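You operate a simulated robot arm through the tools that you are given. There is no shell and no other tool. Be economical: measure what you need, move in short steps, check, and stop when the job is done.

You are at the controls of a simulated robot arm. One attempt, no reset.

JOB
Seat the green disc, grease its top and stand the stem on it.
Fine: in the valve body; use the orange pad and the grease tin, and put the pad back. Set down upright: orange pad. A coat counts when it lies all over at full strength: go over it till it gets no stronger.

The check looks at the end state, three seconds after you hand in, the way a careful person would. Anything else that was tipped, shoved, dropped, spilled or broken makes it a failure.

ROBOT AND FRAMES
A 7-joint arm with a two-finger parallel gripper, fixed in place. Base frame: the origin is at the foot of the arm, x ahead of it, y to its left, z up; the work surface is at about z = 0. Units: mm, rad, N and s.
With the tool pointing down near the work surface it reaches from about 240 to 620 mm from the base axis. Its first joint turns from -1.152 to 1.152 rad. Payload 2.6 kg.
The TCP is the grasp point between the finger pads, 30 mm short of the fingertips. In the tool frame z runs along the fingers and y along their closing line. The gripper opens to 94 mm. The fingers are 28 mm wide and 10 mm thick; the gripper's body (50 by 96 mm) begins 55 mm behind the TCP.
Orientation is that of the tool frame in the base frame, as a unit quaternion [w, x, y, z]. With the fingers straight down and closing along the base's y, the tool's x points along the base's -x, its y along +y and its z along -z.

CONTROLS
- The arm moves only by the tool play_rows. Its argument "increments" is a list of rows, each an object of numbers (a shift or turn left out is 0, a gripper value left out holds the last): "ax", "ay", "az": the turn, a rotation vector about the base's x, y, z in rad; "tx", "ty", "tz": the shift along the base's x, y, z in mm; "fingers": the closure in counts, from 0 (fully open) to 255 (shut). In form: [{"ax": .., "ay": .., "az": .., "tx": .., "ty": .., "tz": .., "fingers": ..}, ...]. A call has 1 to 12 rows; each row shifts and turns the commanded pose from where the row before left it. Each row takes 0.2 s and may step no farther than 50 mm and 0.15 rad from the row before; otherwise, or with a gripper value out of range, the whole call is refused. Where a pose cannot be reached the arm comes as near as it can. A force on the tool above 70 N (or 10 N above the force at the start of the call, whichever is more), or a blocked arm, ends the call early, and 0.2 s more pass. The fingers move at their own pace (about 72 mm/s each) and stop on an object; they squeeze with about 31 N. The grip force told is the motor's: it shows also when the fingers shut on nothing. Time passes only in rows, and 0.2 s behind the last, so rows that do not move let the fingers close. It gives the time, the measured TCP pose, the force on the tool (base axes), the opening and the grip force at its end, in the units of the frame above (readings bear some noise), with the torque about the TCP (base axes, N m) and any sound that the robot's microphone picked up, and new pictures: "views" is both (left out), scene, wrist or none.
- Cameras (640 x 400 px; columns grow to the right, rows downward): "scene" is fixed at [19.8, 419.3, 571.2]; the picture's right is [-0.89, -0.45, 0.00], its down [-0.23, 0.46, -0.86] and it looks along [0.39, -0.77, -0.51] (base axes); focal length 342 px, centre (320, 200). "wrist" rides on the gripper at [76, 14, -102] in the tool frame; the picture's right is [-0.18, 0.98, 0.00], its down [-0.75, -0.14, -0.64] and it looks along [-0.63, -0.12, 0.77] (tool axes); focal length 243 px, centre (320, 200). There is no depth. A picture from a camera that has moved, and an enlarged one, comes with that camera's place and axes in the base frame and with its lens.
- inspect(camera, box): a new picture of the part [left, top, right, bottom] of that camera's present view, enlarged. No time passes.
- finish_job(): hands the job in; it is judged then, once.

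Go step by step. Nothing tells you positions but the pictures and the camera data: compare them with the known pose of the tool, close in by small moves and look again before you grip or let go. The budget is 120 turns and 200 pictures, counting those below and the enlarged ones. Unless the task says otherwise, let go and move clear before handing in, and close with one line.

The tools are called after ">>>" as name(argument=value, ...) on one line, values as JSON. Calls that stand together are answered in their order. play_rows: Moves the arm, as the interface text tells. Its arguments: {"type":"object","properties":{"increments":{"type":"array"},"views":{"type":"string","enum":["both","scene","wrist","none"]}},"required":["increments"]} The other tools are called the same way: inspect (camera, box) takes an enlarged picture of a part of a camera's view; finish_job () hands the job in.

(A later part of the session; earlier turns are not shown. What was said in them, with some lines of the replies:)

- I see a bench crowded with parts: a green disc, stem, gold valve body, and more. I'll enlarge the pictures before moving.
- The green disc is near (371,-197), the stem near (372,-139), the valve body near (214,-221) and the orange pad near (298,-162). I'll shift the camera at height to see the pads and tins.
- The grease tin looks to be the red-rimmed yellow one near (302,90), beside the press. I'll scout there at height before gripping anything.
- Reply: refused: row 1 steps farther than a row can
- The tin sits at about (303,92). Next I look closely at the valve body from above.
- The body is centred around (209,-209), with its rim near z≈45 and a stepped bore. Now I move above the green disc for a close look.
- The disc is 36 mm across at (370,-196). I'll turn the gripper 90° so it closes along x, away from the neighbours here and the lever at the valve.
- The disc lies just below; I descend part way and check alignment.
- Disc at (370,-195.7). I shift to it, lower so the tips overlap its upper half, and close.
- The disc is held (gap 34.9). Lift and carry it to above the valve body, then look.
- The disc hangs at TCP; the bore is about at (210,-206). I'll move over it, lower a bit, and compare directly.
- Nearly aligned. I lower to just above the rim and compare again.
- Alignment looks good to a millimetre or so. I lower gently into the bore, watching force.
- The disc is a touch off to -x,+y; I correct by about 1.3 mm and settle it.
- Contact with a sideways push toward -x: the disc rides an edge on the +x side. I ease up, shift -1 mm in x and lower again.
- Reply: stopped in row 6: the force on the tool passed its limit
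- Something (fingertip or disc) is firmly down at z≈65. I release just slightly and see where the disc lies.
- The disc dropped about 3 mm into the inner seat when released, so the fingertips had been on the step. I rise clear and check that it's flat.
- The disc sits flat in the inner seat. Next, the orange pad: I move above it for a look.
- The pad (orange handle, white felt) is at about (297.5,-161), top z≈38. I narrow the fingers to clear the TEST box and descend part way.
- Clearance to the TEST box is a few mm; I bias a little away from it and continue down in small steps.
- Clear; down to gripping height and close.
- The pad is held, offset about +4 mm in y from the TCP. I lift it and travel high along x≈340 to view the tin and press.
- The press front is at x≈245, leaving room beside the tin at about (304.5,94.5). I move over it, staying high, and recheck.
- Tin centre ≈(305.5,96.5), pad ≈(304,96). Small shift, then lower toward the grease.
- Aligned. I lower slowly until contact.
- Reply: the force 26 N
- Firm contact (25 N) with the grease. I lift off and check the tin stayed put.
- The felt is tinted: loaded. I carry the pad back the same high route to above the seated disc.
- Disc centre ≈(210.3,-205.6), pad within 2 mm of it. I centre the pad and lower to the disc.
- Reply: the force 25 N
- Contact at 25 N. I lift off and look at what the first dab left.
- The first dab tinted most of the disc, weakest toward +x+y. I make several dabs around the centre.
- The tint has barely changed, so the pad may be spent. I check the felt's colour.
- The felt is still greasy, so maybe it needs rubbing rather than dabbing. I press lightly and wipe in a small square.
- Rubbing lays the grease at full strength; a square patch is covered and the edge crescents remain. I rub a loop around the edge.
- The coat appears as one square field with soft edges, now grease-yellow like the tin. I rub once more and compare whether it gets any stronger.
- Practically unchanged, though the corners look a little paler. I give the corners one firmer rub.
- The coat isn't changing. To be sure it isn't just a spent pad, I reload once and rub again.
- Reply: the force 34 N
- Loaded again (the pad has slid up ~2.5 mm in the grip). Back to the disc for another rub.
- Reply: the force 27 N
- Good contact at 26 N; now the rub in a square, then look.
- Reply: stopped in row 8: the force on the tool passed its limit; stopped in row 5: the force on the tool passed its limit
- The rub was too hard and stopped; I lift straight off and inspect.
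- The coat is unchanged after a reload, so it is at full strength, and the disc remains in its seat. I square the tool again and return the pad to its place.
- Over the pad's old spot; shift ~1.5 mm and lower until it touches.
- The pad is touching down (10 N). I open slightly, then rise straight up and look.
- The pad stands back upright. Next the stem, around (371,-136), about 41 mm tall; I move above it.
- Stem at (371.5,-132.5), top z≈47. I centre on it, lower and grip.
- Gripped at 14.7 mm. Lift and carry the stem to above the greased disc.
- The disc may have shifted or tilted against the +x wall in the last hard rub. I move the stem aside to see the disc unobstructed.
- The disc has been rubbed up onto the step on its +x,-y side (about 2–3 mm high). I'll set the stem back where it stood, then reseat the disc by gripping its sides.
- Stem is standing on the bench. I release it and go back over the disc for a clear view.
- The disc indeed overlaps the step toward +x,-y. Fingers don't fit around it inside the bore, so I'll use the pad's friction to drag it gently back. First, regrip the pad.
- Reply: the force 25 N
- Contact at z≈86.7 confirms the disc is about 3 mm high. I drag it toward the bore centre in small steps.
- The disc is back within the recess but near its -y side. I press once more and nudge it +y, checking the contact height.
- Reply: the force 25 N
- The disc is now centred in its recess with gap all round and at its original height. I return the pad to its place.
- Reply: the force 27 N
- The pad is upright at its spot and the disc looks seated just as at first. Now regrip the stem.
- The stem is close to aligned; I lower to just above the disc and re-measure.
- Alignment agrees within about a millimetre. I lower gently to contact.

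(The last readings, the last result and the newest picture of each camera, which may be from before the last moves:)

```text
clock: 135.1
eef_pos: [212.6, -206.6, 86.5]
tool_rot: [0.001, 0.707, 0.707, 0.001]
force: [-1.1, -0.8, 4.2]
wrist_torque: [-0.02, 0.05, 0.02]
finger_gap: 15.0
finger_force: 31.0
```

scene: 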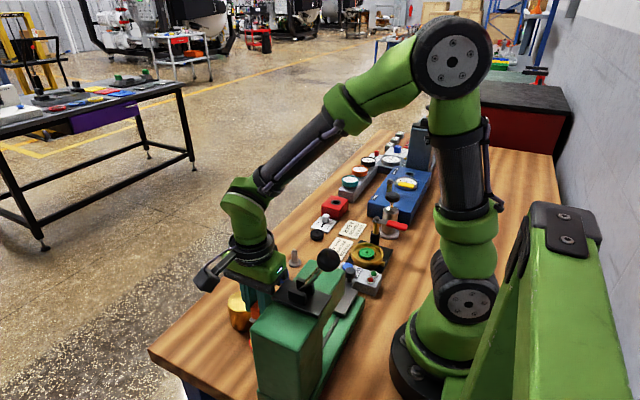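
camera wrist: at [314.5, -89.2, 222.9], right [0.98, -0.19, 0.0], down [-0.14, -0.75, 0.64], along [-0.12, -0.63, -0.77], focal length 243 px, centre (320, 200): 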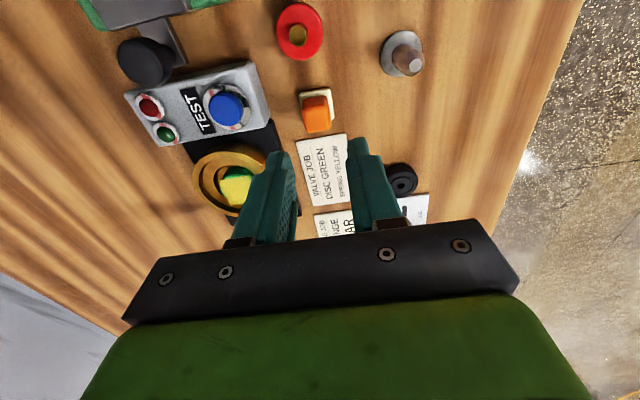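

It touches at the expected seated height. A last look before release.

>>> play_rows(increments=[{"tz": -0.4}, {}], views="none")

>>> inspect(camera="scene", box=[350, 225, 390, 265])

>>> inspect(camera="wrist", box=[220, 60, 420, 185])

```text
clock: 135.7
eef_pos: [212.7, -206.9, 86.7]
tool_rot: [0.0, 0.708, 0.707, 0.001]
force: [-2.0, -1.3, 17.1]
wrist_torque: [-0.09, 0.12, 0.02]
finger_gap: 14.7
finger_force: 31.7
```

```text
10.00 times, centred on (370, 245) of scene
camera zoom: at [19.7, 419.3, 571.2], right [-0.89, -0.45, 0.0], down [-0.23, 0.46, -0.86], along [0.39, -0.77, -0.51], focal length 3423 px, centre (-180, -250)
```

zoom: 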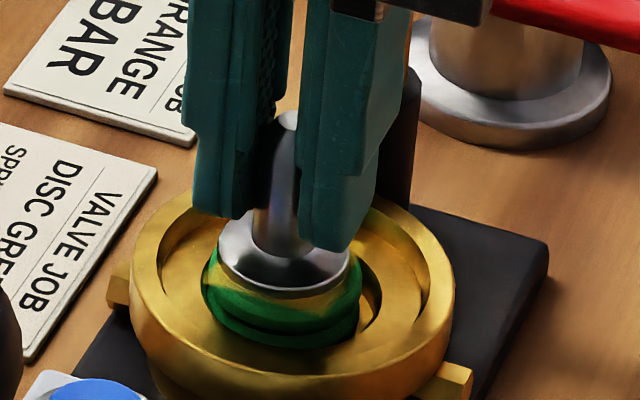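

```text
3.20 times, centred on (320, 122) of wrist
camera zoom: at [227.4, -130.7, 189.9], right [0.98, -0.19, 0.0], down [-0.14, -0.75, 0.64], along [-0.12, -0.63, -0.77], focal length 776 px, centre (320, 448)
```

zoom: 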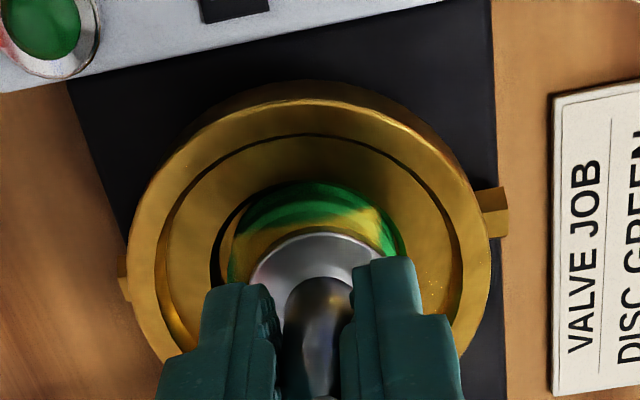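

The flange sits about 2 mm toward -y; I lift slightly, correct, and lower again.

>>> play_rows(increments=[{"tz": 2.5}, {"ty": 1.8}, {"tz": -1.5}, {"tz": -0.6}, {}], views="none")

>>> inspect(camera="scene", box=[350, 225, 390, 265])

```text
clock: 136.9
eef_pos: [212.8, -204.7, 87.7]
tool_rot: [0.0, 0.708, 0.706, 0.001]
force: [0.2, 0.5, -0.4]
wrist_torque: [0.01, -0.02, 0.02]
finger_gap: 14.7
finger_force: 30.9
```

```text
10.00 times, centred on (370, 245) of scene
camera zoom: at [19.8, 419.3, 571.2], right [-0.89, -0.45, 0.0], down [-0.23, 0.46, -0.86], along [0.39, -0.77, -0.51], focal length 3423 px, centre (-180, -250)
```

zoom: 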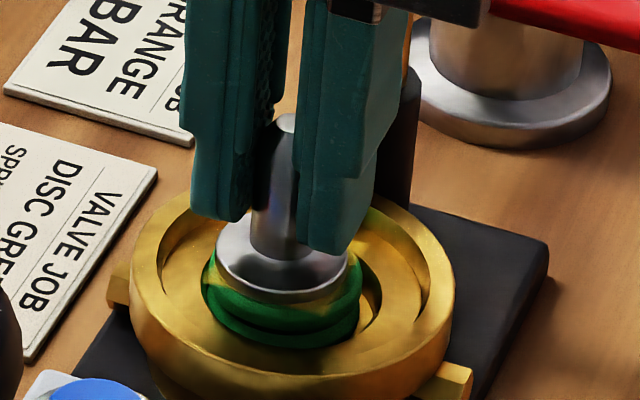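

>>> play_rows(increments=[{"tz": -0.6}, {}], views="none")

```text
clock: 137.5
eef_pos: [214.1, -204.5, 87.2]
tool_rot: [0.001, 0.708, 0.706, 0.001]
force: [-0.1, 0.7, 4.0]
wrist_torque: [0.01, -0.05, 0.0]
finger_gap: 15.1
finger_force: 31.2
```

Contact at 4 N. I open slightly, then rise straight up and inspect.

>>> play_rows(increments=[{"tz": -0.2}, {"fingers": 190}, {}, {}, {"tz": 10}, {"tz": 30}, {"tz": 40}, {"tx": 40, "tz": 20}, {}], views="both")

>>> inspect(camera="scene", box=[350, 225, 390, 265])

>>> inspect(camera="wrist", box=[200, 60, 340, 160])

```text
clock: 139.5
eef_pos: [253.5, -204.3, 187.1]
tool_rot: [-0.001, 0.708, 0.707, 0.0]
force: [-0.9, 0.2, 0.2]
wrist_torque: [0.01, -0.01, 0.02]
finger_gap: 24.0
finger_force: 0.1
camera wrist: at [268.4, -128.0, 289.5], right [0.98, -0.18, 0.0], down [-0.14, -0.75, 0.64], along [-0.12, -0.63, -0.77], focal length 243 px, centre (320, 200)
```

scene: 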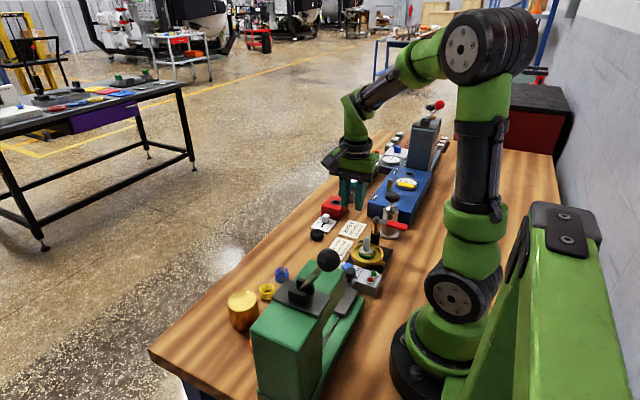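
wrist: 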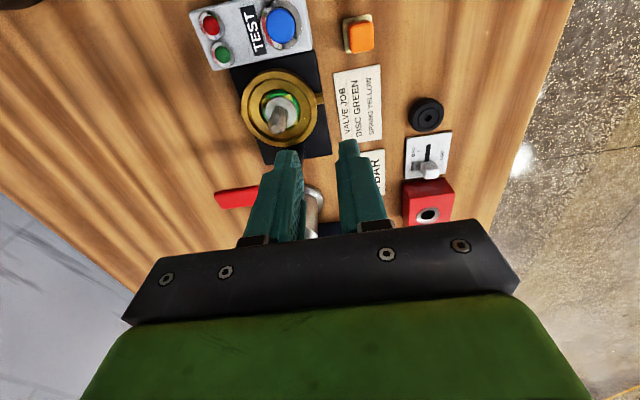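

```text
10.00 times, centred on (370, 245) of scene
camera zoom: at [19.8, 419.3, 571.2], right [-0.89, -0.45, 0.0], down [-0.23, 0.46, -0.86], along [0.39, -0.77, -0.51], focal length 3423 px, centre (-180, -250)
```

zoom: 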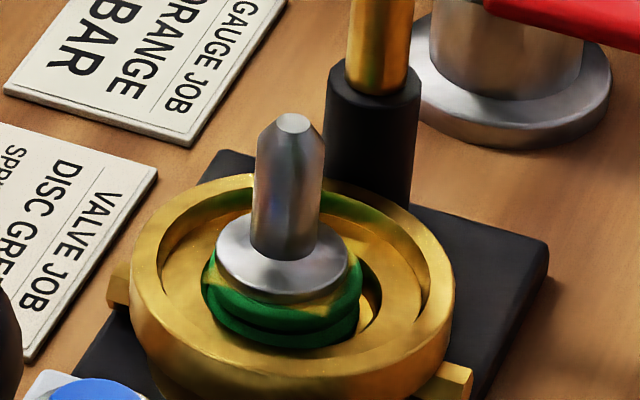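

```text
4.00 times, centred on (270, 110) of wrist
camera zoom: at [268.4, -128.0, 289.5], right [0.98, -0.18, 0.0], down [-0.14, -0.75, 0.64], along [-0.12, -0.63, -0.77], focal length 970 px, centre (520, 560)
```

zoom: 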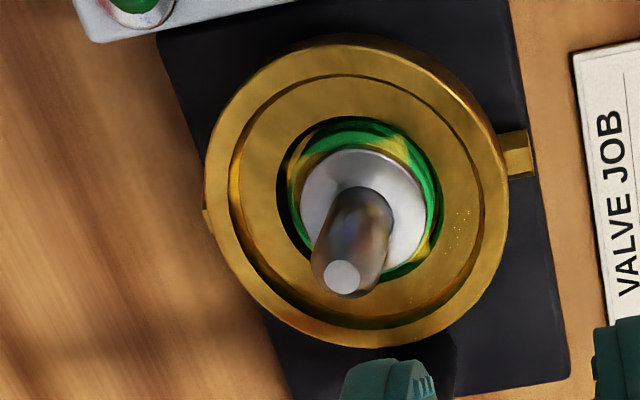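

The stem stands upright and centred on the greased, seated disc; the pad is upright in its place and the arm is clear. I hand in.

>>> finish_job()

```text
The job is handed in.
```

The green disc is seated in the valve body with its top greased. The stem stands upright on it, and the orange pad is back upright in its place.
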